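You operate a simulated robot arm through the tools that you are given. There is no shell and no other tool. Be economical: measure what you need, move in short steps, check, and stop when the job is done.

You are at the controls of a simulated robot arm. One attempt, no reset.

Task
Swap the rice tiffin on top of the stack for the sweets tiffin.
Fine: rice tiffin on the counter; lid on and both clips shut again.
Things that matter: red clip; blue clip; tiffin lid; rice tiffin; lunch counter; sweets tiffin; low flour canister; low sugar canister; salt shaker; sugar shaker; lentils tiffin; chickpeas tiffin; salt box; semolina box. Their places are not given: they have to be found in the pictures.

It is judged by the outcome, as a careful person would: the job done as asked, and still so three seconds after it is handed in. It fails if anything else is knocked over, pushed out of place, dropped, spilled or broken. Lids that push on must go on centred and level and be pressed home; caps that screw on are set level and turned clockwise until they are tight.

Robot
A 7-joint arm with a two-finger parallel gripper, fixed in place. Base frame: the origin is at the foot of the arm, x ahead of it, y to its left, z up; the work surface is at about z = 0.8. Units: m, rad, N and s.
With the tool pointing down near the work surface it reaches from about 0.24 to 0.68 m from the base axis. Its first joint turns from -1.152 to 1.152 rad. Payload 2.4 kg.
Tool frame: the origin (TCP) lies between the finger pads and is the grasp point; the fingertips stand 0.03 m ahead of it; z points along the fingers, y is the line along which they close. Largest opening 0.094 m; finger width 0.028, thickness 0.01; the body of the gripper, 0.05 by 0.096 m, starts 0.055 m behind the TCP.
Orientation is told as [roll, pitch, yaw] about the base's x, y, z axes, in that order, counted from this pose: with the fingers straight down and closing along the base's y, the tool's x points along the base's -x, its y along +y and its z along -z.

Tools
- The arm moves only by the tool jog_arm. Its arguments are lists of equal length, an entry for each row: "linear": the shift along the tool's x, y, z in units of 250 mm (1.0 is 250 mm), a list of three; "angular": the turn, a rotation vector about the tool's x, y, z in units of 45 degrees (1.0 is 45 degrees), a list of three. In form: {"linear": [[tx, ty, tz], ...], "angular": [[wx, wy, wz], ...]}. A call has 1 to 12 rows; each row is the pose to reach, as a shift and turn from the pose commanded when the call began, along the tool's axes at that moment. "jaw" is the finger opening in cm, from 0 to 9.4, set as the call begins (left out, the last holds). A call with a number of a shift or a turn outside -1 to 1 is refused whole. Rows are played at 5 a second. More than 0.05 m and 0.15 rad between two rows, or a gripper value outside its range, and nothing of the call is played. A pose out of reach is approached as far as the arm can. The call stops where the force on the tool passes 50 N (or 10 N more than at its start, if that is more) or the arm is blocked; 0.2 s more then pass. Each finger travels about 0.153 m/s and halts on what it meets, pressing with about 39 N; the grip force reading is that of the motor and also rises with nothing between the fingers. The clock runs only during rows and for 0.2 s after the last one: add rows that repeat a pose to give the fingers time. The reply holds the time, the measured pose of the TCP, the force on the tool along the base axes, the opening and the grip force, in the units named above and with some noise.
- Cameras (640 x 400 px; columns grow to the right, rows downward): "scene" is fixed at [0.0358, 0.4706, 1.4473]; the picture's right is [-0.78, -0.62, 0.00], its down [-0.33, 0.42, -0.85] and it looks along [0.53, -0.66, -0.53] (base axes); focal length 311 px, centre (320, 200). "wrist" rides on the gripper at [-0.037, 0, -0.058] in the tool frame; the picture's right is [0.00, -1.00, 0.00], its down [0.97, 0.00, -0.24] and it looks along [0.24, 0.00, 0.97] (tool axes); focal length 218 px, centre (320, 200).
- grab_frame(camera): a new picture of that camera. The clock stands still meanwhile.
- probe_pixels(camera, pixels): for up to 12 pixels [column, row] of the newest picture of that camera ("zoom" is the newest enlarged one), the place [x, y, z] in the base frame of the surface seen there, good to about 0.002 m. The clock stands still meanwhile.
- inspect(camera, box): a new picture of the part [left, top, right, bottom] of that camera's present view, enlarged. The clock stands still meanwhile.
- sign_off(): hands the job in; it is judged then, once.

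Keep the steps short. Do not move on a guess: measure, check each grasp and each placing, and mend mistakes. In all there are 80 turns and 38 pictures (those below and enlarged ones count). Leave the gripper open and the arm clear of the work at the hand-in unless told otherwise, and finish with a single line.

The tools are called after ">>>" as name(argument=value, ...) on one line, values as JSON. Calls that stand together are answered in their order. jog_arm: Moves the arm, as the interface text tells. Its arguments: {"type":"object","properties":{"linear":{"type":"array","items":{"type":"array","items":{"type":"number"}}},"angular":{"type":"array","items":{"type":"array","items":{"type":"number"}}},"jaw":{"type":"number"}},"required":["linear","angular"]} The other tools are called the same way: grab_frame (camera) takes a picture; probe_pixels (camera, pixels) gives the place of the surface under pixels of a picture; inspect (camera, box) takes an enlarged picture of a part of a camera's view; sign_off () hands the job in.

At the start:

```text
time: 0.0
tcp_pos: [0.3372, -0.1758, 1.1311]
tool_rot: [0.001, 0.0, 0.0]
force: [0.0, -0.1, -0.2]
opening: 0.094
grasp_force: 0.1
```

scene: 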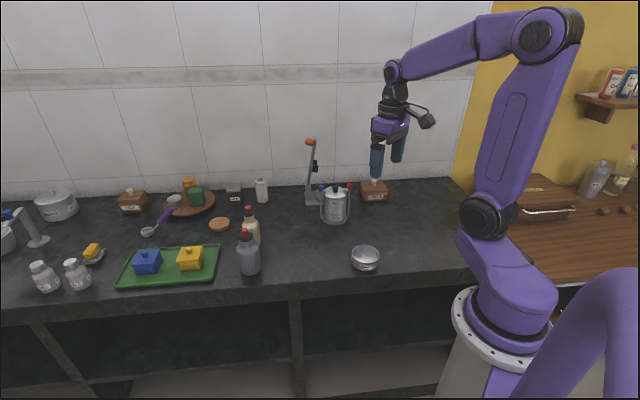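
wrist: 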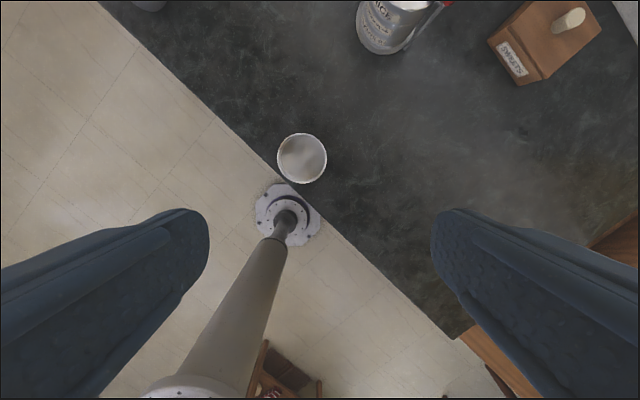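

The tiffin stack appears at about (335,205) and a loose tiffin at (365,259). I'll enlarge both.

>>> inspect(camera="scene", box=[280, 130, 420, 280])

>>> inspect(camera="wrist", box=[240, 0, 640, 200])

```text
2.67 times, centred on (350, 205) of scene
```

zoom: 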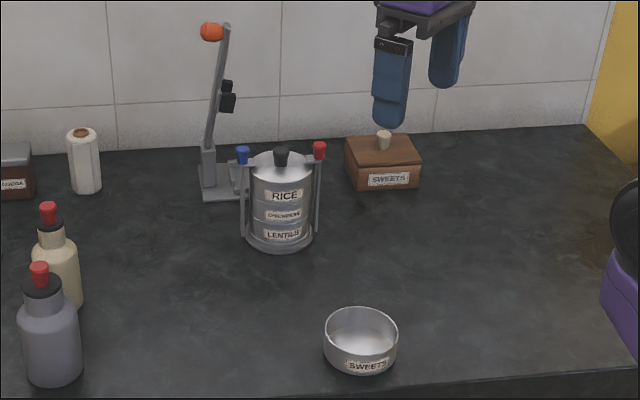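

```text
1.60 times, centred on (440, 100) of wrist
```

zoom: 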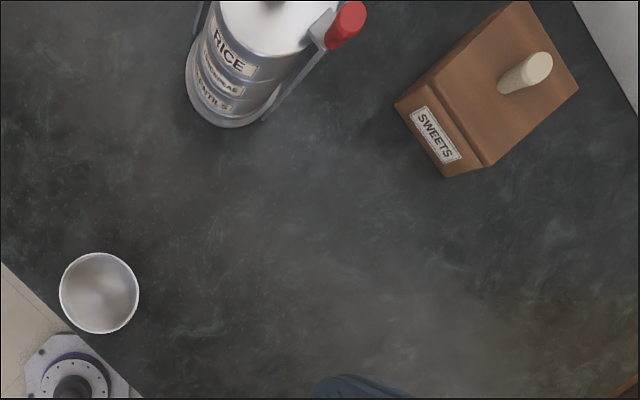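

The stack has RICE, CHICKPEAS and LENTILS, with a lid with a black knob and clips with blue and red ends. The open sweets tiffin stands alone. I'll enlarge the stack more and measure.

>>> inspect(camera="scene", box=[310, 175, 362, 230])

```text
7.27 times, centred on (336, 202) of scene
```

zoom: 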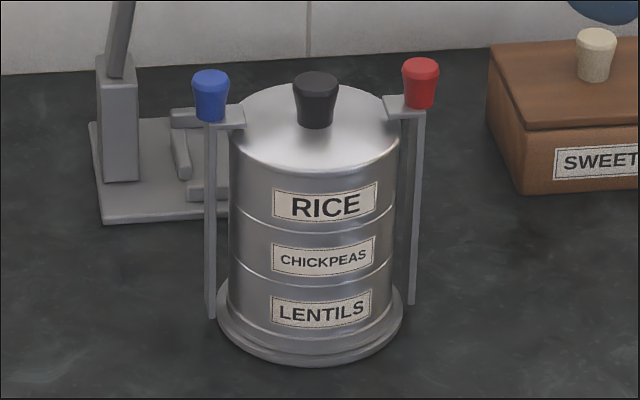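

Measuring the clip knobs, lid knob, lid edge, labels, base, posts.

>>> probe_pixels(camera="zoom", pixels=[[210, 76], [210, 105], [422, 64], [422, 92], [316, 80], [316, 112], [233, 120], [392, 103], [210, 290], [413, 280], [310, 352], [320, 165]])

>>> probe_pixels(camera="scene", pixels=[[365, 250], [352, 255], [379, 254], [365, 260], [365, 268], [330, 240], [364, 247], [350, 300]])

```text
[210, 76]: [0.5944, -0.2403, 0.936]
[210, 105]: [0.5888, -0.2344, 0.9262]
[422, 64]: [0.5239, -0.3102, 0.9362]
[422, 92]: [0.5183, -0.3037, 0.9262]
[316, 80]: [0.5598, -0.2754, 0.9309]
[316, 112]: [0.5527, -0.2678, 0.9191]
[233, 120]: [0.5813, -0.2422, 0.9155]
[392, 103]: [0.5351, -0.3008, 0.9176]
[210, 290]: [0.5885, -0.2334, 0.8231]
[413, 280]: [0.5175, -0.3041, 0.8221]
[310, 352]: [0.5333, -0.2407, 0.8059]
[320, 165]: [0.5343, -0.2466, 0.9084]
```

```text
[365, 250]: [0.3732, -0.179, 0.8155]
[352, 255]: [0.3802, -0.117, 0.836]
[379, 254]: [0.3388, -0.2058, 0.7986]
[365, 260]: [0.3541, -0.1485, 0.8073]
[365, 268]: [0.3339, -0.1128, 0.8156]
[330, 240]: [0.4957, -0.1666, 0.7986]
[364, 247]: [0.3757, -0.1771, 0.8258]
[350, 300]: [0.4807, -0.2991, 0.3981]
```

The stack axis is about (0.557,-0.273), with the clips on a 45° line. Before going over it, I'll measure the tall lever behind it and the sweets box.

>>> probe_pixels(camera="scene", pixels=[[310, 142], [315, 150], [316, 168], [311, 185], [311, 200], [374, 182], [363, 192], [387, 195], [262, 182]])

```text
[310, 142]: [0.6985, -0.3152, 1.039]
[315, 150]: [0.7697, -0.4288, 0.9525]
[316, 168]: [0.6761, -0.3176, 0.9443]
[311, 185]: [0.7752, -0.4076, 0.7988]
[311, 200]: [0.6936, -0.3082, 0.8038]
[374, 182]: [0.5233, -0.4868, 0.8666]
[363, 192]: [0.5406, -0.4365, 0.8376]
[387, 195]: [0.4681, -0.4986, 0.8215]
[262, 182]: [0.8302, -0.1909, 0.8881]
```

The lever stands near (0.69,-0.31) up to 1.04, so the view pose clears it. Moving to look down on the stack.

>>> jog_arm(linear=[[-0.15, -0.065, 0.04], [-0.3, -0.13, 0.08], [-0.45, -0.195, 0.12], [-0.6, -0.26, 0.16], [-0.75, -0.325, 0.2], [-0.9, -0.39, 0.24], [-0.9, -0.39, 0.24]], angular=[[0, 0, 0], [0, 0, 0], [0, 0, 0], [0, 0, 0], [0, 0, 0], [0, 0, 0], [0, 0, 0]])

>>> grab_frame(camera="wrist")

```text
time: 1.6
tcp_pos: [0.5641, -0.2716, 1.0712]
tool_rot: [0.001, 0.001, -0.001]
force: [0.1, -0.3, 0.3]
opening: 0.0939
grasp_force: 0.2
```

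```text
32 pictures are left
```

wrist: 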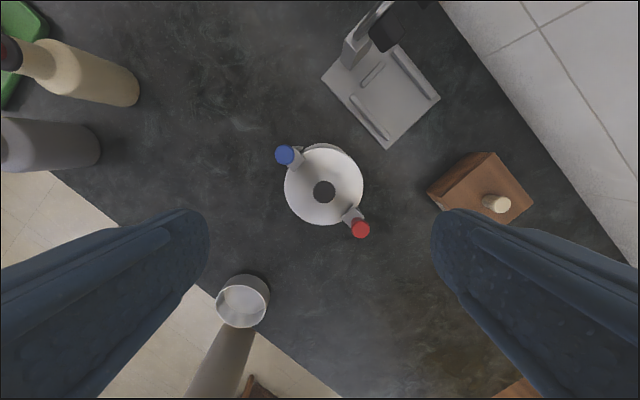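

>>> inspect(camera="wrist", box=[260, 130, 388, 250])

>>> probe_pixels(camera="wrist", pixels=[[284, 154], [361, 230], [324, 191], [297, 160], [348, 213], [290, 200], [357, 180], [243, 296], [219, 302], [266, 295], [244, 320], [244, 279]])

```text
3.33 times, centred on (324, 190) of wrist
```

zoom: 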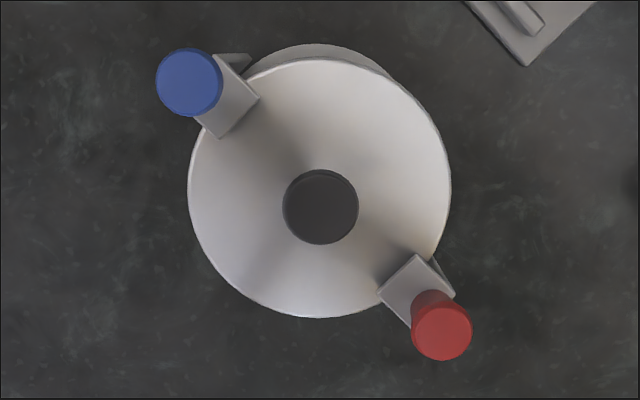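

```text
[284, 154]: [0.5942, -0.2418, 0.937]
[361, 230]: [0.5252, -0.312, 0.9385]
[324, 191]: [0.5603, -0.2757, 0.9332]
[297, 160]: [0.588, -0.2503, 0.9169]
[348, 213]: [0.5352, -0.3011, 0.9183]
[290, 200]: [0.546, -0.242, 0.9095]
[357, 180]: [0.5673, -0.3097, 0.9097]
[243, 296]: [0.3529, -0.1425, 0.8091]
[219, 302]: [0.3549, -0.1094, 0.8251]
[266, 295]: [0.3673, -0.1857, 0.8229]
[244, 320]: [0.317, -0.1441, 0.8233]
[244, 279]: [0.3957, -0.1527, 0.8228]
```

The clips sit at blue (0.594,-0.242) and red (0.525,-0.312), knobs z 0.918–0.938, lid centre (0.560,-0.276). Next I turn 45° so the fingers close tangentially, and hover above the blue clip.

>>> jog_arm(linear=[[-0.02, 0.02, 0.04], [-0.04, 0.04, 0.08], [-0.06, 0.06, 0.12], [-0.085, 0.084, 0.16], [-0.107, 0.105, 0.2], [-0.128, 0.126, 0.25], [-0.128, 0.126, 0.284], [-0.128, 0.126, 0.284]], angular=[[0, 0, -0.167], [0, 0, -0.333], [0, 0, -0.5], [0, 0, -0.667], [0, 0, -0.833], [0, 0, -1], [0, 0, -1], [0, 0, -1]], jaw=4.5)

>>> grab_frame(camera="wrist")

```text
time: 3.4
tcp_pos: [0.5947, -0.2421, 1.0008]
tool_rot: [0.001, 0.0, 0.785]
force: [-0.4, 0.6, 0.1]
opening: 0.0449
grasp_force: 0.0
```

```text
30 pictures are left
```

wrist: 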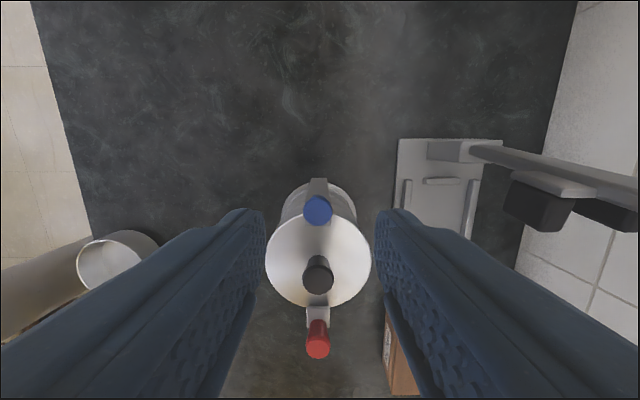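

The blue knob lies midway between the fingers (column 318). Descending to TCP z≈0.946 and closing gently.

>>> jog_arm(linear=[[-0.012, 0, 0.11], [-0.012, 0, 0.22], [-0.012, 0, 0.22]], angular=[[0, 0, 0], [0, 0, 0], [0, 0, 0]])

>>> jog_arm(linear=[[0, 0, 0], [0, 0, 0], [0, 0, 0]], angular=[[0, 0, 0], [0, 0, 0], [0, 0, 0]], jaw=0)

>>> inspect(camera="scene", box=[290, 160, 390, 230])

```text
time: 4.2
tcp_pos: [0.5959, -0.2393, 0.9454]
tool_rot: [-0.001, 0.0, 0.786]
force: [0.5, 0.8, 0.3]
opening: 0.0449
grasp_force: 0.0
```

```text
time: 5.0
tcp_pos: [0.597, -0.239, 0.9449]
tool_rot: [0.003, 0.001, 0.786]
force: [-1.4, 3.2, 0.7]
opening: 0.0172
grasp_force: 38.8
```

```text
5.71 times, centred on (340, 195) of scene
```

zoom: 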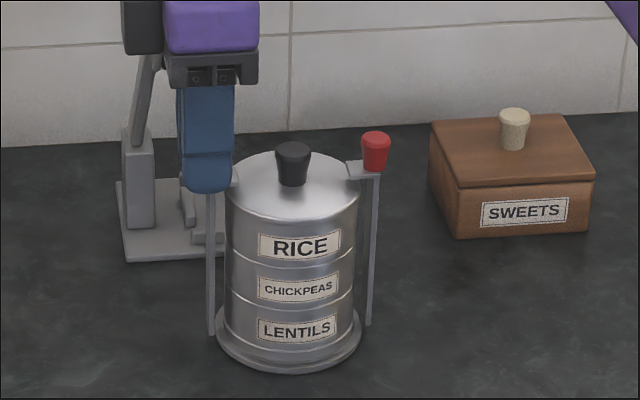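

The knob is held (17 mm). Testing outward motion by small steps: 6 then 12 mm.

>>> jog_arm(linear=[[-0.024, 0, 0.001], [-0.048, 0, 0.003], [-0.048, 0, 0.003]], angular=[[0, 0, 0], [0, 0, 0], [0, 0, 0]])

>>> inspect(camera="scene", box=[290, 160, 390, 230])

```text
time: 5.8
tcp_pos: [0.6048, -0.2318, 0.9458]
tool_rot: [0.0, 0.002, 0.786]
force: [-1.9, -3.7, 2.2]
opening: 0.0172
grasp_force: 38.5
```

```text
5.71 times, centred on (340, 195) of scene
```

zoom: 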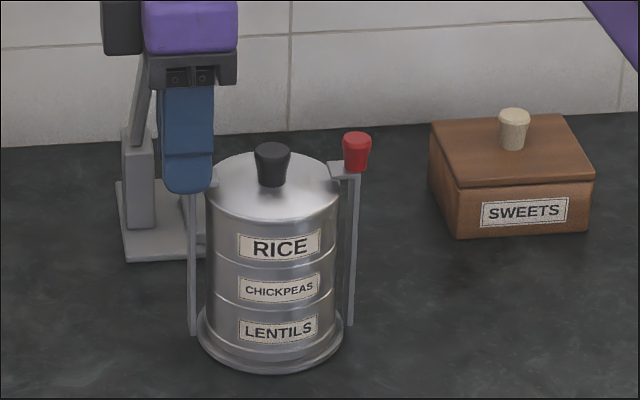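

The whole stack slid with the clip, so a plain outward pull isn't it. I push it back, then test a small twist of the knob about the vertical.

>>> jog_arm(linear=[[0.024, 0, -0.002], [0.048, 0, -0.003], [0.048, 0, -0.003]], angular=[[0, 0, 0], [0, 0, 0], [0, 0, 0]])

>>> jog_arm(linear=[[0, 0, 0], [0, 0, 0], [0, 0, 0], [0, 0, 0]], angular=[[0, 0, 0.15], [0, 0, 0.3], [0, 0, 0.45], [0, 0, 0.45]])

>>> inspect(camera="scene", box=[300, 170, 370, 230])

```text
time: 6.6
tcp_pos: [0.5986, -0.238, 0.9462]
tool_rot: [0.0, 0.001, 0.785]
force: [1.9, 3.6, 0.1]
opening: 0.0171
grasp_force: 39.4
```

```text
time: 7.6
tcp_pos: [0.5963, -0.2404, 0.9456]
tool_rot: [0.0, 0.001, 0.429]
force: [-0.4, -2.7, 2.9]
opening: 0.017
grasp_force: 39.5
```

```text
6.67 times, centred on (335, 200) of scene
```

zoom: 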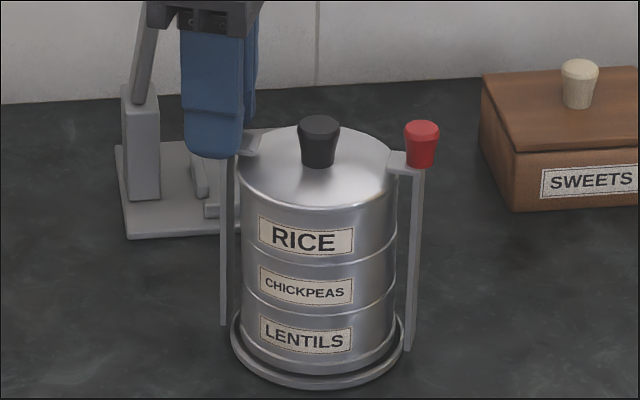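

The stack turned as a whole, so it isn't a swivel. I turn back, release and rise a little.

>>> jog_arm(linear=[[0, 0, 0], [0, 0, 0], [0, 0, 0], [0, 0, 0]], angular=[[0, 0, -0.15], [0, 0, -0.3], [0, 0, -0.45], [0, 0, -0.45]])

>>> jog_arm(linear=[[0, 0, 0], [0, 0, 0]], angular=[[0, 0, 0], [0, 0, 0]], jaw=4.5)

>>> jog_arm(linear=[[0, 0, -0.12], [0, 0, -0.24], [0, 0, -0.24]], angular=[[0, 0, 0], [0, 0, 0], [0, 0, 0]])

>>> inspect(camera="scene", box=[308, 180, 358, 228])

>>> grab_frame(camera="wrist")

```text
time: 8.6
tcp_pos: [0.5959, -0.2396, 0.9456]
tool_rot: [0.0, 0.0, 0.787]
force: [-3.7, 1.3, 0.8]
opening: 0.0174
grasp_force: 38.8
```

```text
time: 9.2
tcp_pos: [0.596, -0.2396, 0.9455]
tool_rot: [-0.001, 0.0, 0.786]
force: [-0.1, -0.3, 0.0]
opening: 0.0448
grasp_force: 0.1
```

```text
time: 10.0
tcp_pos: [0.598, -0.2399, 1.0066]
tool_rot: [0.0, -0.002, 0.786]
force: [-0.7, 0.3, 0.2]
opening: 0.0449
grasp_force: 0.1
```

```text
8.33 times, centred on (333, 204) of scene
```

zoom: 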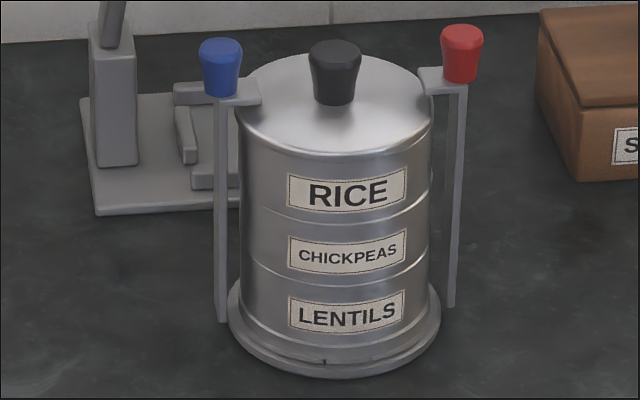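

```text
25 pictures are left
```

wrist: 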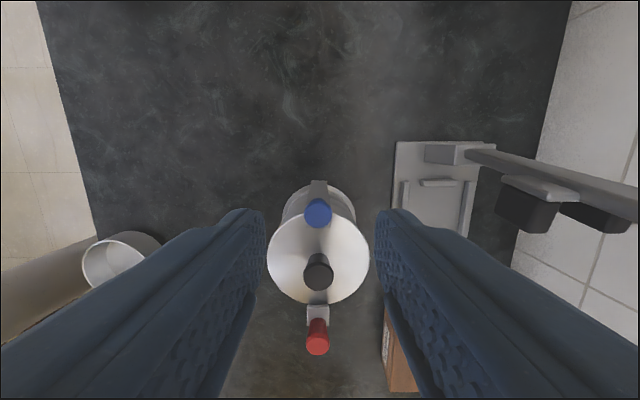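

The stack is back roughly where it was. Since the stack is light, I'll spread both clips at once from the inside with the fingers, which leaves no net force. First I need the exact positions.

>>> probe_pixels(camera="wrist", pixels=[[317, 212], [318, 349], [319, 278], [319, 245], [319, 298], [318, 315], [345, 270]])

>>> probe_pixels(camera="zoom", pixels=[[221, 315], [452, 300], [221, 200], [455, 180], [320, 372], [242, 330], [221, 48], [462, 35], [335, 50]])

```text
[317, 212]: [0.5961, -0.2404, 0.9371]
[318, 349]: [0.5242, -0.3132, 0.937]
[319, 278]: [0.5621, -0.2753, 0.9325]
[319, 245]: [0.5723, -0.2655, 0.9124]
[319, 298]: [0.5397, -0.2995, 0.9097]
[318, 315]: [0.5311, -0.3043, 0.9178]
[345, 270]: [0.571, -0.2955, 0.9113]
```

```text
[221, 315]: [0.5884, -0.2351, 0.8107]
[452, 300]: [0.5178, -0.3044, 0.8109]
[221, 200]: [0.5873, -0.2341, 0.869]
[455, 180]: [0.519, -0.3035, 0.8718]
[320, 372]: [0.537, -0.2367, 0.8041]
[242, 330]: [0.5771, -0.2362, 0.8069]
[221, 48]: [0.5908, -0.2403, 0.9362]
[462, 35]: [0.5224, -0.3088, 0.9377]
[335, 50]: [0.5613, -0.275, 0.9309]
```

The stack midpoint is (0.560,-0.276). Moving over it and turning 90° so the fingers open along the clip line, jaw at 3.2 cm to straddle the black knob.

>>> jog_arm(linear=[[0.034, 0, 0], [0.068, 0, 0], [0.102, 0, 0], [0.136, 0, 0], [0.17, 0, 0], [0.205, 0, 0], [0.205, 0, 0]], angular=[[0, 0, 0.167], [0, 0, 0.333], [0, 0, 0.5], [0, 0, 0.667], [0, 0, 0.833], [0, 0, 1], [0, 0, 1]], jaw=3.2)

>>> jog_arm(linear=[[0, 0, 0], [0, 0, 0], [0, 0, 0], [0, 0, 0], [0, 0, 0], [0, 0, 0], [0, 0, 0]], angular=[[0, 0, 0.167], [0, 0, 0.333], [0, 0, 0.5], [0, 0, 0.667], [0, 0, 0.833], [0, 0, 1], [0, 0, 1]])

>>> grab_frame(camera="wrist")

```text
time: 11.6
tcp_pos: [0.5613, -0.2745, 1.0057]
tool_rot: [0.0, 0.001, -0.002]
force: [0.3, -0.5, -0.2]
opening: 0.0321
grasp_force: 0.1
```

```text
time: 13.2
tcp_pos: [0.5612, -0.2757, 1.0053]
tool_rot: [-0.001, 0.001, -0.787]
force: [-0.2, -0.5, -0.1]
opening: 0.0319
grasp_force: 0.1
```

```text
24 pictures are left
```

wrist: 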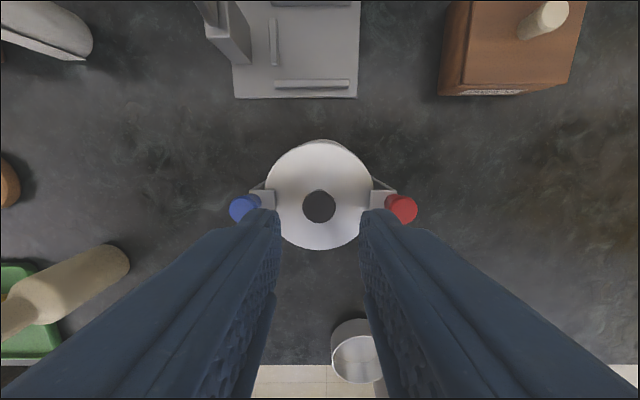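

Centred (black knob at column 319, clips symmetric). Descending to z≈0.952 straddling the black knob.

>>> jog_arm(linear=[[0, 0, 0.07], [0, 0, 0.14], [0, 0, 0.214], [0, 0, 0.214]], angular=[[0, 0, 0], [0, 0, 0], [0, 0, 0], [0, 0, 0]])

>>> jog_arm(linear=[[0, 0, 0], [0, 0, 0], [0, 0, 0]], angular=[[0, 0, 0], [0, 0, 0], [0, 0, 0]], jaw=9.4)

>>> inspect(camera="scene", box=[290, 160, 390, 230])

```text
time: 14.2
tcp_pos: [0.5621, -0.2754, 0.9546]
tool_rot: [0.0, 0.0, -0.785]
force: [0.0, -0.8, 0.5]
opening: 0.0316
grasp_force: 0.0
```

```text
time: 15.0
tcp_pos: [0.5612, -0.2759, 0.9527]
tool_rot: [0.0, 0.0, -0.785]
force: [-0.1, -0.9, 0.0]
opening: 0.094
grasp_force: 0.0
```

```text
5.71 times, centred on (340, 195) of scene
```

zoom: 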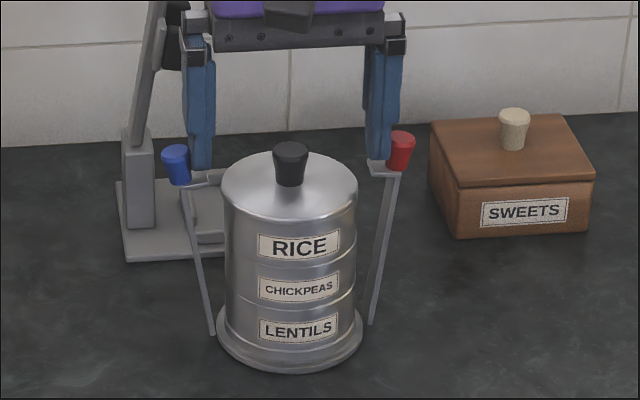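

Both clips swung outward on their base hinges. I bring the fingers back in to 3.2 cm, rise, and check whether the clips stay open.

>>> jog_arm(linear=[[0, 0, 0], [0, 0, 0], [0, 0, 0]], angular=[[0, 0, 0], [0, 0, 0], [0, 0, 0]], jaw=3.2)

>>> jog_arm(linear=[[0, 0, -0.12], [0, 0, -0.24], [0, 0, -0.24]], angular=[[0, 0, 0], [0, 0, 0], [0, 0, 0]])

>>> inspect(camera="scene", box=[290, 160, 390, 230])

```text
time: 15.8
tcp_pos: [0.561, -0.2754, 0.9522]
tool_rot: [0.001, 0.0, -0.785]
force: [1.0, 0.9, -0.6]
opening: 0.032
grasp_force: 0.0
```

```text
time: 16.6
tcp_pos: [0.5599, -0.2752, 1.0152]
tool_rot: [-0.001, 0.0, -0.785]
force: [0.6, 0.2, -0.9]
opening: 0.0319
grasp_force: 0.0
```

```text
5.71 times, centred on (340, 195) of scene
```

zoom: 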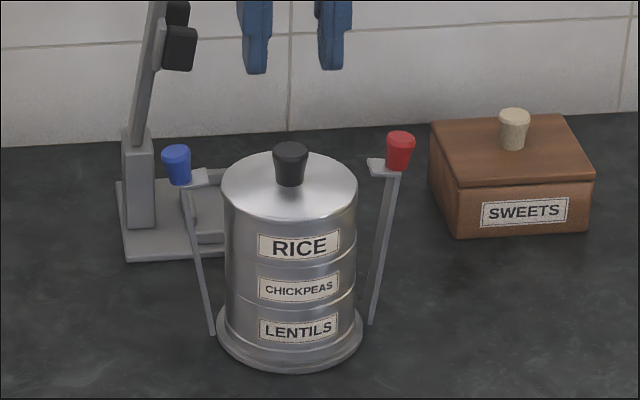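

The clips stay open by friction. Now I measure free counter room (bottles, tray edge, counter edge) for the lid and the rice tiffin.

>>> probe_pixels(camera="scene", pixels=[[249, 265], [255, 238], [214, 280], [221, 246], [300, 235], [300, 265], [330, 272], [280, 290], [400, 240], [430, 225], [334, 232]])

```text
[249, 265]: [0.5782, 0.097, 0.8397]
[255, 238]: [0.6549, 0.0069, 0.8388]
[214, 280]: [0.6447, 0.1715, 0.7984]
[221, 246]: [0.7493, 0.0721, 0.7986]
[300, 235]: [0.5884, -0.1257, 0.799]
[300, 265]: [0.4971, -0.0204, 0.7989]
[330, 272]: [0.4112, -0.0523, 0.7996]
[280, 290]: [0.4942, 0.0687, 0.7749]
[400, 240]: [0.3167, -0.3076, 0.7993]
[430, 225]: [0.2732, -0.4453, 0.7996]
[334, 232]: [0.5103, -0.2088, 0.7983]
```

Free spots: lid at about (0.42,-0.30), rice tiffin at about (0.47,-0.11). Now gripping the black lid knob.

>>> jog_arm(linear=[[0, 0, 0.09], [0, 0, 0.18], [0, 0, 0.272], [0, 0, 0.272]], angular=[[0, 0, 0], [0, 0, 0], [0, 0, 0], [0, 0, 0]])

>>> jog_arm(linear=[[0, 0, 0], [0, 0, 0], [0, 0, 0]], angular=[[0, 0, 0], [0, 0, 0], [0, 0, 0]], jaw=0)

>>> jog_arm(linear=[[0, 0, -0.02], [0, 0, -0.04], [0, 0, -0.06], [0, 0, -0.06]], angular=[[0, 0, 0], [0, 0, 0], [0, 0, 0], [0, 0, 0]])

>>> inspect(camera="scene", box=[290, 160, 390, 230])

```text
time: 17.6
tcp_pos: [0.5624, -0.2752, 0.9455]
tool_rot: [0.001, 0.0, -0.786]
force: [-0.3, -0.7, 0.1]
opening: 0.0322
grasp_force: 0.0
```

```text
time: 18.4
tcp_pos: [0.5618, -0.2749, 0.9452]
tool_rot: [-0.002, 0.001, -0.785]
force: [-0.1, 0.2, 0.1]
opening: 0.0202
grasp_force: 38.7
```

```text
time: 19.4
tcp_pos: [0.5598, -0.2741, 0.9595]
tool_rot: [0.001, 0.002, -0.786]
force: [0.4, 0.0, -1.0]
opening: 0.0201
grasp_force: 39.1
```

```text
5.71 times, centred on (340, 195) of scene
```

zoom: 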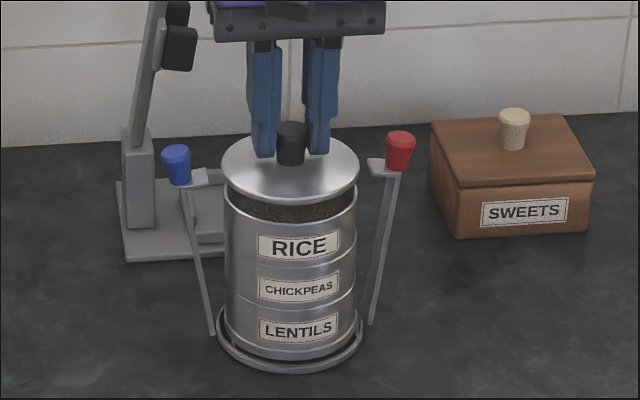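

The lid came off cleanly (about 1 N). Lifting, carrying to (0.42,-0.30) and lowering to just above the counter.

>>> jog_arm(linear=[[0, 0, -0.13], [0, 0, -0.26], [0.0825, -0.117, -0.26], [0.165, -0.234, -0.26], [0.2475, -0.351, -0.26], [0.33, -0.468, -0.26], [0.33, -0.468, -0.1], [0.33, -0.468, 0.06], [0.33, -0.468, 0.22], [0.33, -0.468, 0.34], [0.33, -0.468, 0.4], [0.33, -0.468, 0.4]], angular=[[0, 0, 0], [0, 0, 0], [0, 0, 0], [0, 0, 0], [0, 0, 0], [0, 0, 0], [0, 0, 0], [0, 0, 0], [0, 0, 0], [0, 0, 0], [0, 0, 0], [0, 0, 0]])

>>> inspect(camera="scene", box=[310, 170, 430, 260])

```text
time: 22.0
tcp_pos: [0.4183, -0.3013, 0.8595]
tool_rot: [0.002, 0.001, -0.785]
force: [0.3, -0.1, 0.0]
opening: 0.02
grasp_force: 39.4
```

```text
4.44 times, centred on (370, 215) of scene
```

zoom: 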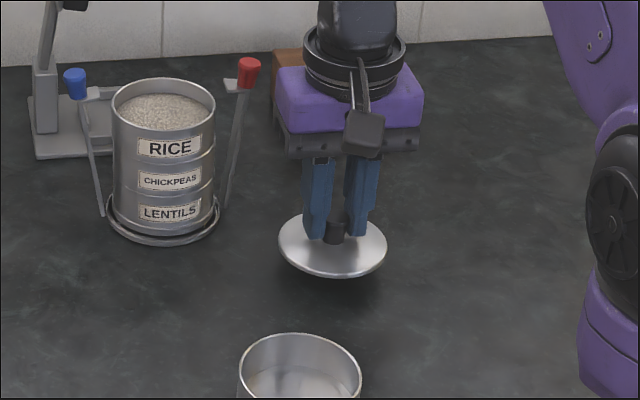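

The lid is close above the counter. Lowering in 3 mm steps until contact shows in the force.

>>> jog_arm(linear=[[0, 0, 0.012], [0, 0, 0.024], [0, 0, 0.036], [0, 0, 0.036]], angular=[[0, 0, 0], [0, 0, 0], [0, 0, 0], [0, 0, 0]])

```text
time: 23.0
tcp_pos: [0.4176, -0.3006, 0.8505]
tool_rot: [-0.001, 0.0, -0.785]
force: [0.7, 0.0, 0.2]
opening: 0.0198
grasp_force: 39.0
```

>>> jog_arm(linear=[[0, 0, 0.008], [0, 0, 0.016], [0, 0, 0.024], [0, 0, 0.024]], angular=[[0, 0, 0], [0, 0, 0], [0, 0, 0], [0, 0, 0]])

```text
time: 24.0
tcp_pos: [0.4184, -0.2991, 0.847]
tool_rot: [-0.001, -0.004, -0.785]
force: [-4.7, 4.0, 33.0]
opening: 0.0204
grasp_force: 39.1
```

It touched down at TCP z≈0.847 (33 N). Easing 2.5 mm up, then opening and rising.

>>> jog_arm(linear=[[0, 0, -0.01], [0, 0, -0.01]], angular=[[0, 0, 0], [0, 0, 0]])

>>> jog_arm(linear=[[0, 0, 0], [0, 0, 0]], angular=[[0, 0, 0], [0, 0, 0]], jaw=4.5)

>>> jog_arm(linear=[[0, 0, -0.15], [0, 0, -0.35], [0, 0, -0.55], [0, 0, -0.75], [0, 0, -0.75]], angular=[[0, 0, 0], [0, 0, 0], [0, 0, 0], [0, 0, 0], [0, 0, 0]])

>>> grab_frame(camera="scene")

```text
time: 24.6
tcp_pos: [0.4191, -0.3006, 0.8471]
tool_rot: [0.0, 0.001, -0.786]
force: [-0.1, -1.1, 1.9]
opening: 0.0202
grasp_force: 39.1
```

```text
time: 25.2
tcp_pos: [0.4192, -0.2988, 0.8461]
tool_rot: [0.0, 0.002, -0.786]
force: [0.0, 0.2, -0.2]
opening: 0.045
grasp_force: 0.0
```

```text
time: 26.4
tcp_pos: [0.4206, -0.3003, 1.0366]
tool_rot: [0.0, -0.001, -0.786]
force: [-0.2, 0.2, 1.1]
opening: 0.045
grasp_force: 0.1
```

```text
19 pictures are left
```

scene: 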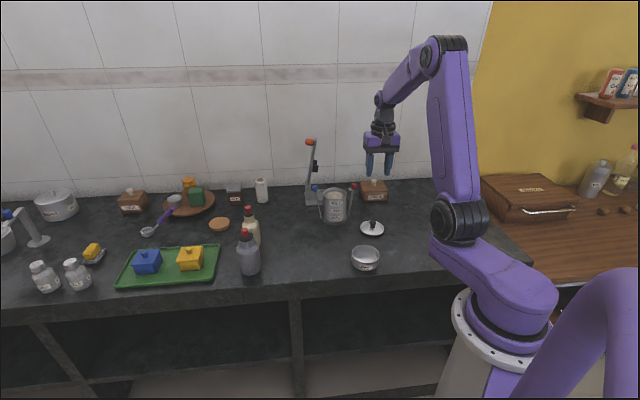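

The lid rests on the counter at (371,228). Next I measure the rice rim, the tier seams and the sweets rim.

>>> inspect(camera="scene", box=[308, 180, 358, 228])

>>> probe_pixels(camera="scene", pixels=[[351, 254], [379, 253], [365, 249], [365, 258], [365, 263], [365, 270], [371, 223], [371, 231]])

```text
8.33 times, centred on (333, 204) of scene
```

zoom: 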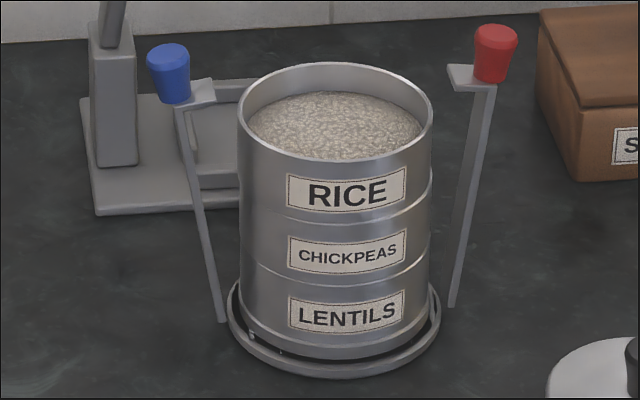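

```text
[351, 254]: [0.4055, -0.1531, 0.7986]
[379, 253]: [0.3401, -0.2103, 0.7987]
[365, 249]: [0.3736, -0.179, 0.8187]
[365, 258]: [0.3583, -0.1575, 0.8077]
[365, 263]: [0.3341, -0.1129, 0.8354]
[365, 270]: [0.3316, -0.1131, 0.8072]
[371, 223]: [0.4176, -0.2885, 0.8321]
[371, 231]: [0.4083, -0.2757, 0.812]
```

>>> probe_pixels(camera="zoom", pixels=[[335, 158], [335, 165], [340, 66], [240, 115], [430, 108], [270, 218], [270, 266], [270, 335], [270, 345], [300, 350], [290, 366], [330, 110]])

>>> inspect(camera="scene", box=[322, 208, 346, 228])

```text
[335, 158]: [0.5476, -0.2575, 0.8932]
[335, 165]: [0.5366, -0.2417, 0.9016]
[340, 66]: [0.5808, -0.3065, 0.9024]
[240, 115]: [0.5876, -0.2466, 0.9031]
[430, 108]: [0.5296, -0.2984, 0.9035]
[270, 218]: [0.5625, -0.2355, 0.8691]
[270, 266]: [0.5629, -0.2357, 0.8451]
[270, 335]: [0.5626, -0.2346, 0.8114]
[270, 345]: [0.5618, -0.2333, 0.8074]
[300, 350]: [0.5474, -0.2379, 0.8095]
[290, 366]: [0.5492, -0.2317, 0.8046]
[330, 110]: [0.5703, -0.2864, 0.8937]
```

```text
16.00 times, centred on (334, 218) of scene
```

zoom: 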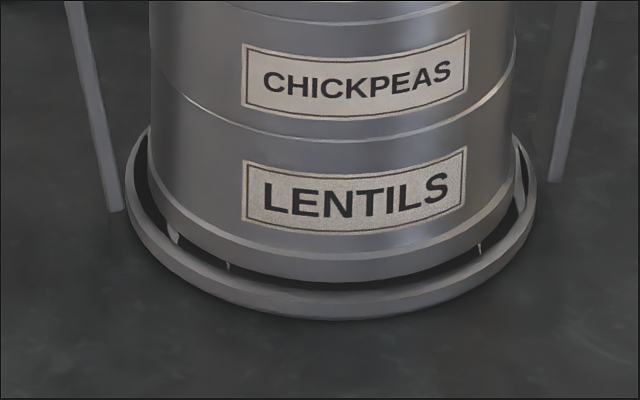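

The tower is level; rice spans z 0.869–0.903, centre ≈(0.560,-0.275). I move over it, turning back to yaw +45° with the jaw fully open so the fingers pass clear of the clips.

>>> jog_arm(linear=[[-0.027, 0.039, 0], [-0.054, 0.078, 0], [-0.081, 0.117, 0], [-0.109, 0.156, 0], [-0.136, 0.195, 0], [-0.163, 0.234, 0], [-0.163, 0.234, 0]], angular=[[0, 0, -0.167], [0, 0, -0.333], [0, 0, -0.5], [0, 0, -0.667], [0, 0, -0.833], [0, 0, -1], [0, 0, -1]], jaw=9.4)

>>> jog_arm(linear=[[-0.047, 0.008, 0], [-0.093, 0.017, 0], [-0.14, 0.025, 0], [-0.187, 0.033, 0], [-0.233, 0.042, 0], [-0.28, 0.05, 0], [-0.28, 0.05, 0.1], [-0.28, 0.05, 0.1]], angular=[[0, 0, -0.167], [0, 0, -0.333], [0, 0, -0.5], [0, 0, -0.667], [0, 0, -0.833], [0, 0, -1], [0, 0, -1], [0, 0, -1]])

>>> grab_frame(camera="wrist")

```text
time: 28.0
tcp_pos: [0.4891, -0.2877, 1.0342]
tool_rot: [0.001, 0.0, 0.001]
force: [-1.0, 0.2, -0.4]
opening: 0.0942
grasp_force: 0.0
```

```text
time: 29.8
tcp_pos: [0.559, -0.2747, 1.0076]
tool_rot: [-0.002, 0.001, 0.787]
force: [0.6, -0.1, -0.8]
opening: 0.094
grasp_force: 0.0
```

```text
16 pictures are left
```

wrist: 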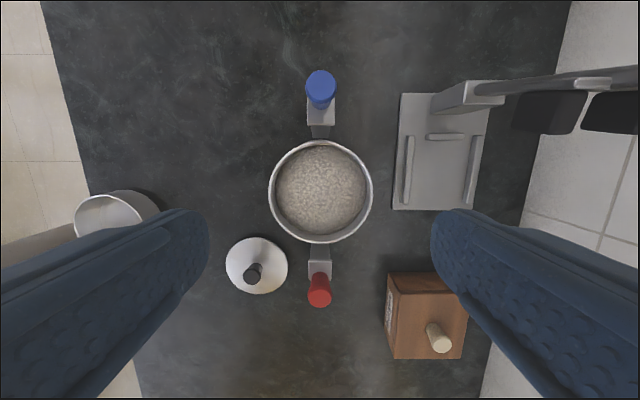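

The rice rim is centred at column 320. I check its centre from the rim points.

>>> probe_pixels(camera="wrist", pixels=[[271, 190], [370, 190], [320, 142], [320, 241], [320, 190]])

```text
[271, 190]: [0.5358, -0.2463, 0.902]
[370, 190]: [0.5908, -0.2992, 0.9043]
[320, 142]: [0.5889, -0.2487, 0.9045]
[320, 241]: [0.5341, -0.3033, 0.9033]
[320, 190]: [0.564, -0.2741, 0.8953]
```

Centre (0.562,-0.2745). Descending to z 0.910 with a 2 mm correction.

>>> jog_arm(linear=[[-0.007, -0.007, 0.13], [-0.007, -0.007, 0.26], [-0.007, -0.007, 0.38], [-0.007, -0.007, 0.385], [-0.007, -0.007, 0.385]], angular=[[0, 0, 0], [0, 0, 0], [0, 0, 0], [0, 0, 0], [0, 0, 0]])

>>> jog_arm(linear=[[0, 0, 0], [0, 0, 0], [0, 0, 0]], angular=[[0, 0, 0], [0, 0, 0], [0, 0, 0]], jaw=6)

>>> jog_arm(linear=[[0, 0, -0.02], [0, 0, -0.04], [0, 0, -0.06], [0, 0, -0.06]], angular=[[0, 0, 0], [0, 0, 0], [0, 0, 0], [0, 0, 0]])

>>> inspect(camera="scene", box=[290, 160, 390, 230])

```text
time: 31.0
tcp_pos: [0.5621, -0.2769, 0.9127]
tool_rot: [0.0, -0.001, 0.784]
force: [0.1, 0.3, -0.2]
opening: 0.094
grasp_force: 0.0
```

```text
time: 31.8
tcp_pos: [0.561, -0.277, 0.9121]
tool_rot: [-0.001, 0.0, 0.785]
force: [-0.2, 0.2, 0.8]
opening: 0.0787
grasp_force: 39.5
```

```text
time: 32.8
tcp_pos: [0.5627, -0.2773, 0.9279]
tool_rot: [-0.001, -0.001, 0.784]
force: [0.0, 0.0, -1.2]
opening: 0.0789
grasp_force: 39.4
```

```text
5.71 times, centred on (340, 195) of scene
```

zoom: 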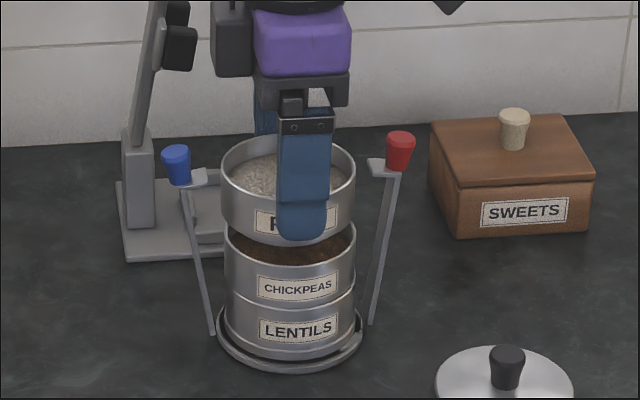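

The rice tiffin is free at 78.7 mm grip. Lifting and carrying to (0.47,-0.11), gently.

>>> jog_arm(linear=[[0, 0, -0.1], [0, 0, -0.2], [0, 0, -0.3], [-0.03, 0.105, -0.3], [-0.06, 0.21, -0.3], [-0.09, 0.315, -0.3], [-0.121, 0.42, -0.3], [-0.151, 0.525, -0.3], [-0.182, 0.63, -0.3], [-0.212, 0.732, -0.3], [-0.212, 0.732, -0.3]], angular=[[0, 0, 0], [0, 0, 0], [0, 0, 0], [0, 0, 0], [0, 0, 0], [0, 0, 0], [0, 0, 0], [0, 0, 0], [0, 0, 0], [0, 0, 0], [0, 0, 0]])

>>> jog_arm(linear=[[0, 0, 0.12], [0, 0, 0.24], [0, 0, 0.36], [0, 0, 0.48], [0, 0, 0.56], [0, 0, 0.6], [0, 0, 0.6]], angular=[[0, 0, 0], [0, 0, 0], [0, 0, 0], [0, 0, 0], [0, 0, 0], [0, 0, 0], [0, 0, 0]])

>>> inspect(camera="scene", box=[270, 170, 400, 280])

```text
time: 35.2
tcp_pos: [0.4692, -0.1097, 1.002]
tool_rot: [0.001, -0.001, 0.787]
force: [0.6, -0.2, -1.3]
opening: 0.0785
grasp_force: 39.2
```

```text
time: 36.8
tcp_pos: [0.4697, -0.1075, 0.853]
tool_rot: [0.001, 0.002, 0.786]
force: [-0.3, 1.1, -0.8]
opening: 0.0788
grasp_force: 39.5
```

```text
3.64 times, centred on (335, 225) of scene
```

zoom: 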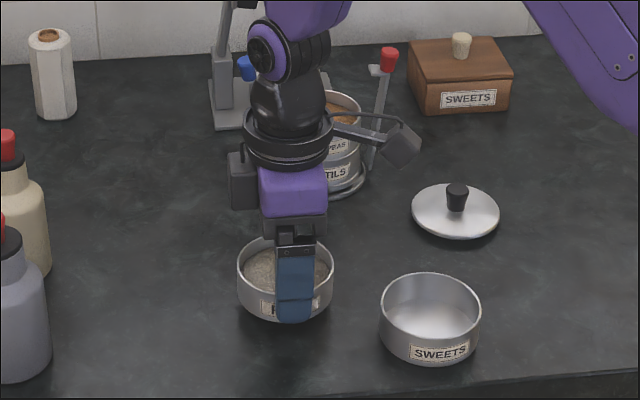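

Now lowering in 2 mm steps to contact.

>>> jog_arm(linear=[[0, 0, 0.008], [0, 0, 0.016], [0, 0, 0.024], [0, 0, 0.032], [0, 0, 0.032]], angular=[[0, 0, 0], [0, 0, 0], [0, 0, 0], [0, 0, 0], [0, 0, 0]])

```text
time: 38.0
tcp_pos: [0.4707, -0.1087, 0.8442]
tool_rot: [0.0, 0.001, 0.785]
force: [-0.3, -0.6, -1.5]
opening: 0.0789
grasp_force: 38.9
```

>>> jog_arm(linear=[[0, 0, 0.006], [0, 0, 0.012], [0, 0, 0.018], [0, 0, 0.018]], angular=[[0, 0, 0], [0, 0, 0], [0, 0, 0], [0, 0, 0]])

```text
time: 39.0
tcp_pos: [0.4711, -0.107, 0.8402]
tool_rot: [-0.003, -0.002, 0.784]
force: [-3.3, 1.9, 28.0]
opening: 0.0789
grasp_force: 39.3
```

Contact at z≈0.841 (28 N). Easing 1.5 mm, opening and rising.

>>> jog_arm(linear=[[0, 0, -0.007], [0, 0, -0.007]], angular=[[0, 0, 0], [0, 0, 0]])

>>> jog_arm(linear=[[0, 0, 0], [0, 0, 0]], angular=[[0, 0, 0], [0, 0, 0]], jaw=9.4)

>>> jog_arm(linear=[[0, 0, -0.15], [0, 0, -0.3], [0, 0, -0.45], [0, 0, -0.6], [0, 0, -0.6]], angular=[[0, 0, 0], [0, 0, 0], [0, 0, 0], [0, 0, 0], [0, 0, 0]])

>>> grab_frame(camera="scene")

```text
time: 39.6
tcp_pos: [0.4693, -0.1086, 0.8416]
tool_rot: [0.003, 0.002, 0.785]
force: [0.4, -0.2, -0.4]
opening: 0.0788
grasp_force: 39.2
```

```text
time: 40.2
tcp_pos: [0.471, -0.1088, 0.8423]
tool_rot: [-0.001, 0.0, 0.786]
force: [0.9, 0.4, 0.4]
opening: 0.094
grasp_force: 0.0
```

```text
time: 41.4
tcp_pos: [0.4682, -0.1067, 0.9931]
tool_rot: [0.0, 0.001, 0.785]
force: [0.5, 0.2, -0.4]
opening: 0.0941
grasp_force: 0.0
```

```text
13 pictures are left
```

scene: 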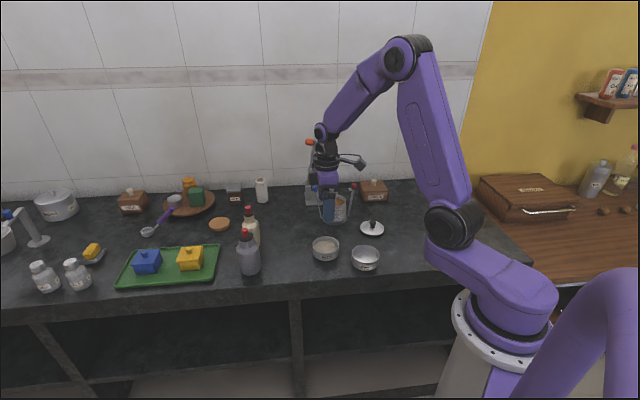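

The rice tiffin stands on the counter at (326,248). Moving over the sweets tiffin, about (0.3585,-0.1435).

>>> jog_arm(linear=[[0.138, 0.072, 0], [0.275, 0.143, 0], [0.413, 0.215, 0], [0.413, 0.215, 0]], angular=[[0, 0, 0], [0, 0, 0], [0, 0, 0], [0, 0, 0]])

>>> grab_frame(camera="wrist")

```text
time: 42.4
tcp_pos: [0.3576, -0.1414, 0.994]
tool_rot: [0.001, -0.001, 0.784]
force: [-0.8, -0.4, 0.2]
opening: 0.0941
grasp_force: 0.0
```

```text
12 pictures are left
```

wrist: 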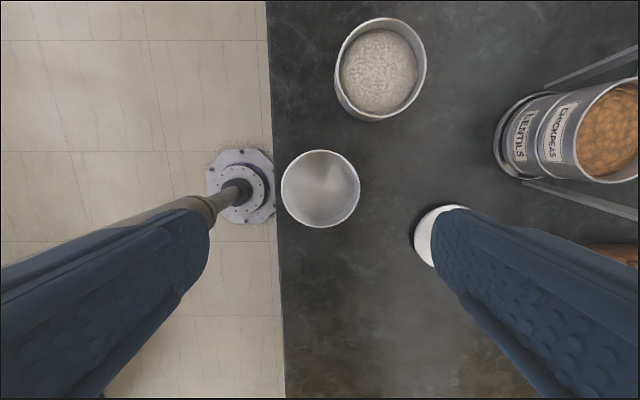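

>>> probe_pixels(camera="wrist", pixels=[[283, 188], [358, 188], [320, 152], [320, 226], [294, 162], [347, 214], [347, 162], [294, 214], [320, 190]])

```text
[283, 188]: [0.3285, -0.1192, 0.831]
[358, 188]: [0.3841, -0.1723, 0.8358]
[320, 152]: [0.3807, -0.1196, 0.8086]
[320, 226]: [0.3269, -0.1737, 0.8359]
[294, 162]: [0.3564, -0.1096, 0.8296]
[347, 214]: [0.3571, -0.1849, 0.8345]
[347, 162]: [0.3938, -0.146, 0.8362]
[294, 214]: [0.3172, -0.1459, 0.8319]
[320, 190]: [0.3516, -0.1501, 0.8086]
```

Sweets centre ≈(0.356,-0.146), rim z 0.836. Descending to z≈0.844 with a 4 mm correction, then gripping and lifting 15 mm.

>>> jog_arm(linear=[[0.017, -0.006, 0.15], [0.017, -0.006, 0.3], [0.017, -0.006, 0.45], [0.017, -0.006, 0.56], [0.017, -0.006, 0.596], [0.017, -0.006, 0.596]], angular=[[0, 0, 0], [0, 0, 0], [0, 0, 0], [0, 0, 0], [0, 0, 0], [0, 0, 0]])

>>> jog_arm(linear=[[0, 0, 0], [0, 0, 0], [0, 0, 0]], angular=[[0, 0, 0], [0, 0, 0], [0, 0, 0]], jaw=6)

>>> jog_arm(linear=[[0, 0, -0.02], [0, 0, -0.04], [0, 0, -0.06], [0, 0, -0.06]], angular=[[0, 0, 0], [0, 0, 0], [0, 0, 0], [0, 0, 0]])

>>> inspect(camera="wrist", box=[220, 100, 420, 260])

```text
time: 43.8
tcp_pos: [0.3583, -0.1464, 0.8412]
tool_rot: [0.001, 0.0, 0.786]
force: [-0.1, 0.3, 0.1]
opening: 0.094
grasp_force: 0.0
```

```text
time: 44.6
tcp_pos: [0.3578, -0.1463, 0.8423]
tool_rot: [0.0, 0.002, 0.785]
force: [0.4, 0.2, -0.2]
opening: 0.0788
grasp_force: 38.8
```

```text
time: 45.6
tcp_pos: [0.3569, -0.1479, 0.8579]
tool_rot: [-0.001, -0.001, 0.786]
force: [0.4, 0.2, -1.7]
opening: 0.0787
grasp_force: 39.0
```

```text
2.50 times, centred on (320, 180) of wrist
```

zoom: 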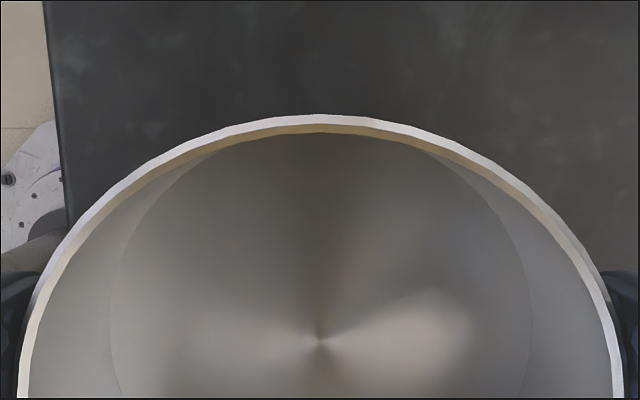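

The sweets tiffin is held (78.7 mm). I lift it and go beside the stack, at (0.491,-0.346), where the wrist camera can see both rims at once.

>>> jog_arm(linear=[[0, 0, -0.15], [0, 0, -0.3], [0, 0, -0.45], [0, 0, -0.608], [0.026, -0.134, -0.608], [0.052, -0.268, -0.608], [0.078, -0.402, -0.608], [0.104, -0.536, -0.608], [0.13, -0.67, -0.608], [0.156, -0.804, -0.608], [0.182, -0.94, -0.608], [0.182, -0.94, -0.608]], angular=[[0, 0, 0], [0, 0, 0], [0, 0, 0], [0, 0, 0], [0, 0, 0], [0, 0, 0], [0, 0, 0], [0, 0, 0], [0, 0, 0], [0, 0, 0], [0, 0, 0], [0, 0, 0]])

>>> grab_frame(camera="wrist")

```text
time: 48.2
tcp_pos: [0.4902, -0.3464, 1.0085]
tool_rot: [0.0, 0.0, 0.785]
force: [0.3, 0.0, -0.6]
opening: 0.0787
grasp_force: 38.7
```

```text
10 pictures are left
```

wrist: 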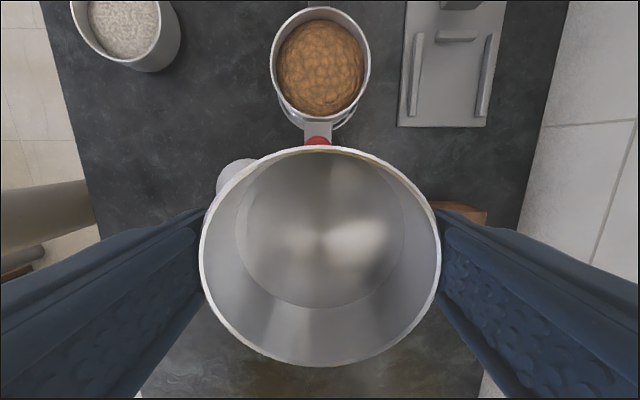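

Both rims are visible: chickpeas at (320,62), sweets at (320,255). Measuring both.

>>> probe_pixels(camera="wrist", pixels=[[272, 62], [368, 62], [320, 9], [320, 115], [287, 25], [354, 25], [202, 255], [438, 255], [320, 149], [320, 363], [230, 180], [410, 180]])

```text
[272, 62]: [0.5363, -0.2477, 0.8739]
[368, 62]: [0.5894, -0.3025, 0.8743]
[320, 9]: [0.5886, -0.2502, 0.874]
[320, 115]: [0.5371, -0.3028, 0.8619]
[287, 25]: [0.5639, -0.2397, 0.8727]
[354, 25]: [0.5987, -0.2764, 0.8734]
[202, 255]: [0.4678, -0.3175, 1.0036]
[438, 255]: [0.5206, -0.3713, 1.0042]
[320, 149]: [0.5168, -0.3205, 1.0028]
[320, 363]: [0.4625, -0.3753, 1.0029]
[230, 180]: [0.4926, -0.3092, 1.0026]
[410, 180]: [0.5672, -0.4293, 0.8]
```

Chickpeas and sweets share the same lateral line; the needed shift is 0.1016 m along tool −x. Moving over and down to z≈0.928.

>>> jog_arm(linear=[[-0.1, 0, 0], [-0.2, 0, 0], [-0.3, 0, 0], [-0.406, 0, 0], [-0.406, 0, 0.1], [-0.406, 0, 0.2], [-0.406, 0, 0.28], [-0.406, 0, 0.325], [-0.406, 0, 0.325]], angular=[[0, 0, 0], [0, 0, 0], [0, 0, 0], [0, 0, 0], [0, 0, 0], [0, 0, 0], [0, 0, 0], [0, 0, 0], [0, 0, 0]])

>>> inspect(camera="scene", box=[300, 170, 370, 230])

```text
time: 50.2
tcp_pos: [0.5631, -0.2735, 0.928]
tool_rot: [0.0, -0.001, 0.787]
force: [-0.5, -0.7, 0.2]
opening: 0.079
grasp_force: 39.0
```

```text
6.67 times, centred on (335, 200) of scene
```

zoom: 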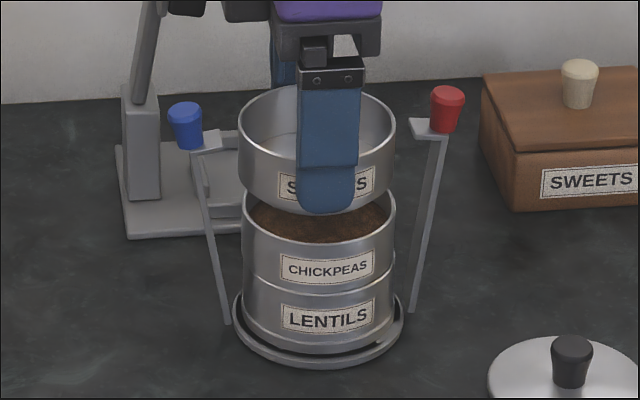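

Aligned to within about 1 mm. Lowering in small steps with a 1 mm inward correction.

>>> jog_arm(linear=[[0.004, 0, 0.012], [0.004, 0, 0.024], [0.004, 0, 0.036], [0.004, 0, 0.048], [0.004, 0, 0.056], [0.004, 0, 0.056]], angular=[[0, 0, 0], [0, 0, 0], [0, 0, 0], [0, 0, 0], [0, 0, 0], [0, 0, 0]])

```text
time: 51.6
tcp_pos: [0.5629, -0.2741, 0.9152]
tool_rot: [-0.001, 0.0, 0.785]
force: [0.5, 0.5, -0.6]
opening: 0.0789
grasp_force: 39.0
```

>>> jog_arm(linear=[[0, 0, 0.004], [0, 0, 0.008], [0, 0, 0.012], [0, 0, 0.016], [0, 0, 0.016]], angular=[[0, 0, 0], [0, 0, 0], [0, 0, 0], [0, 0, 0], [0, 0, 0]])

```text
time: 52.8
tcp_pos: [0.5614, -0.2743, 0.9124]
tool_rot: [0.0, 0.001, 0.786]
force: [0.2, 0.1, -1.0]
opening: 0.0789
grasp_force: 38.8
```

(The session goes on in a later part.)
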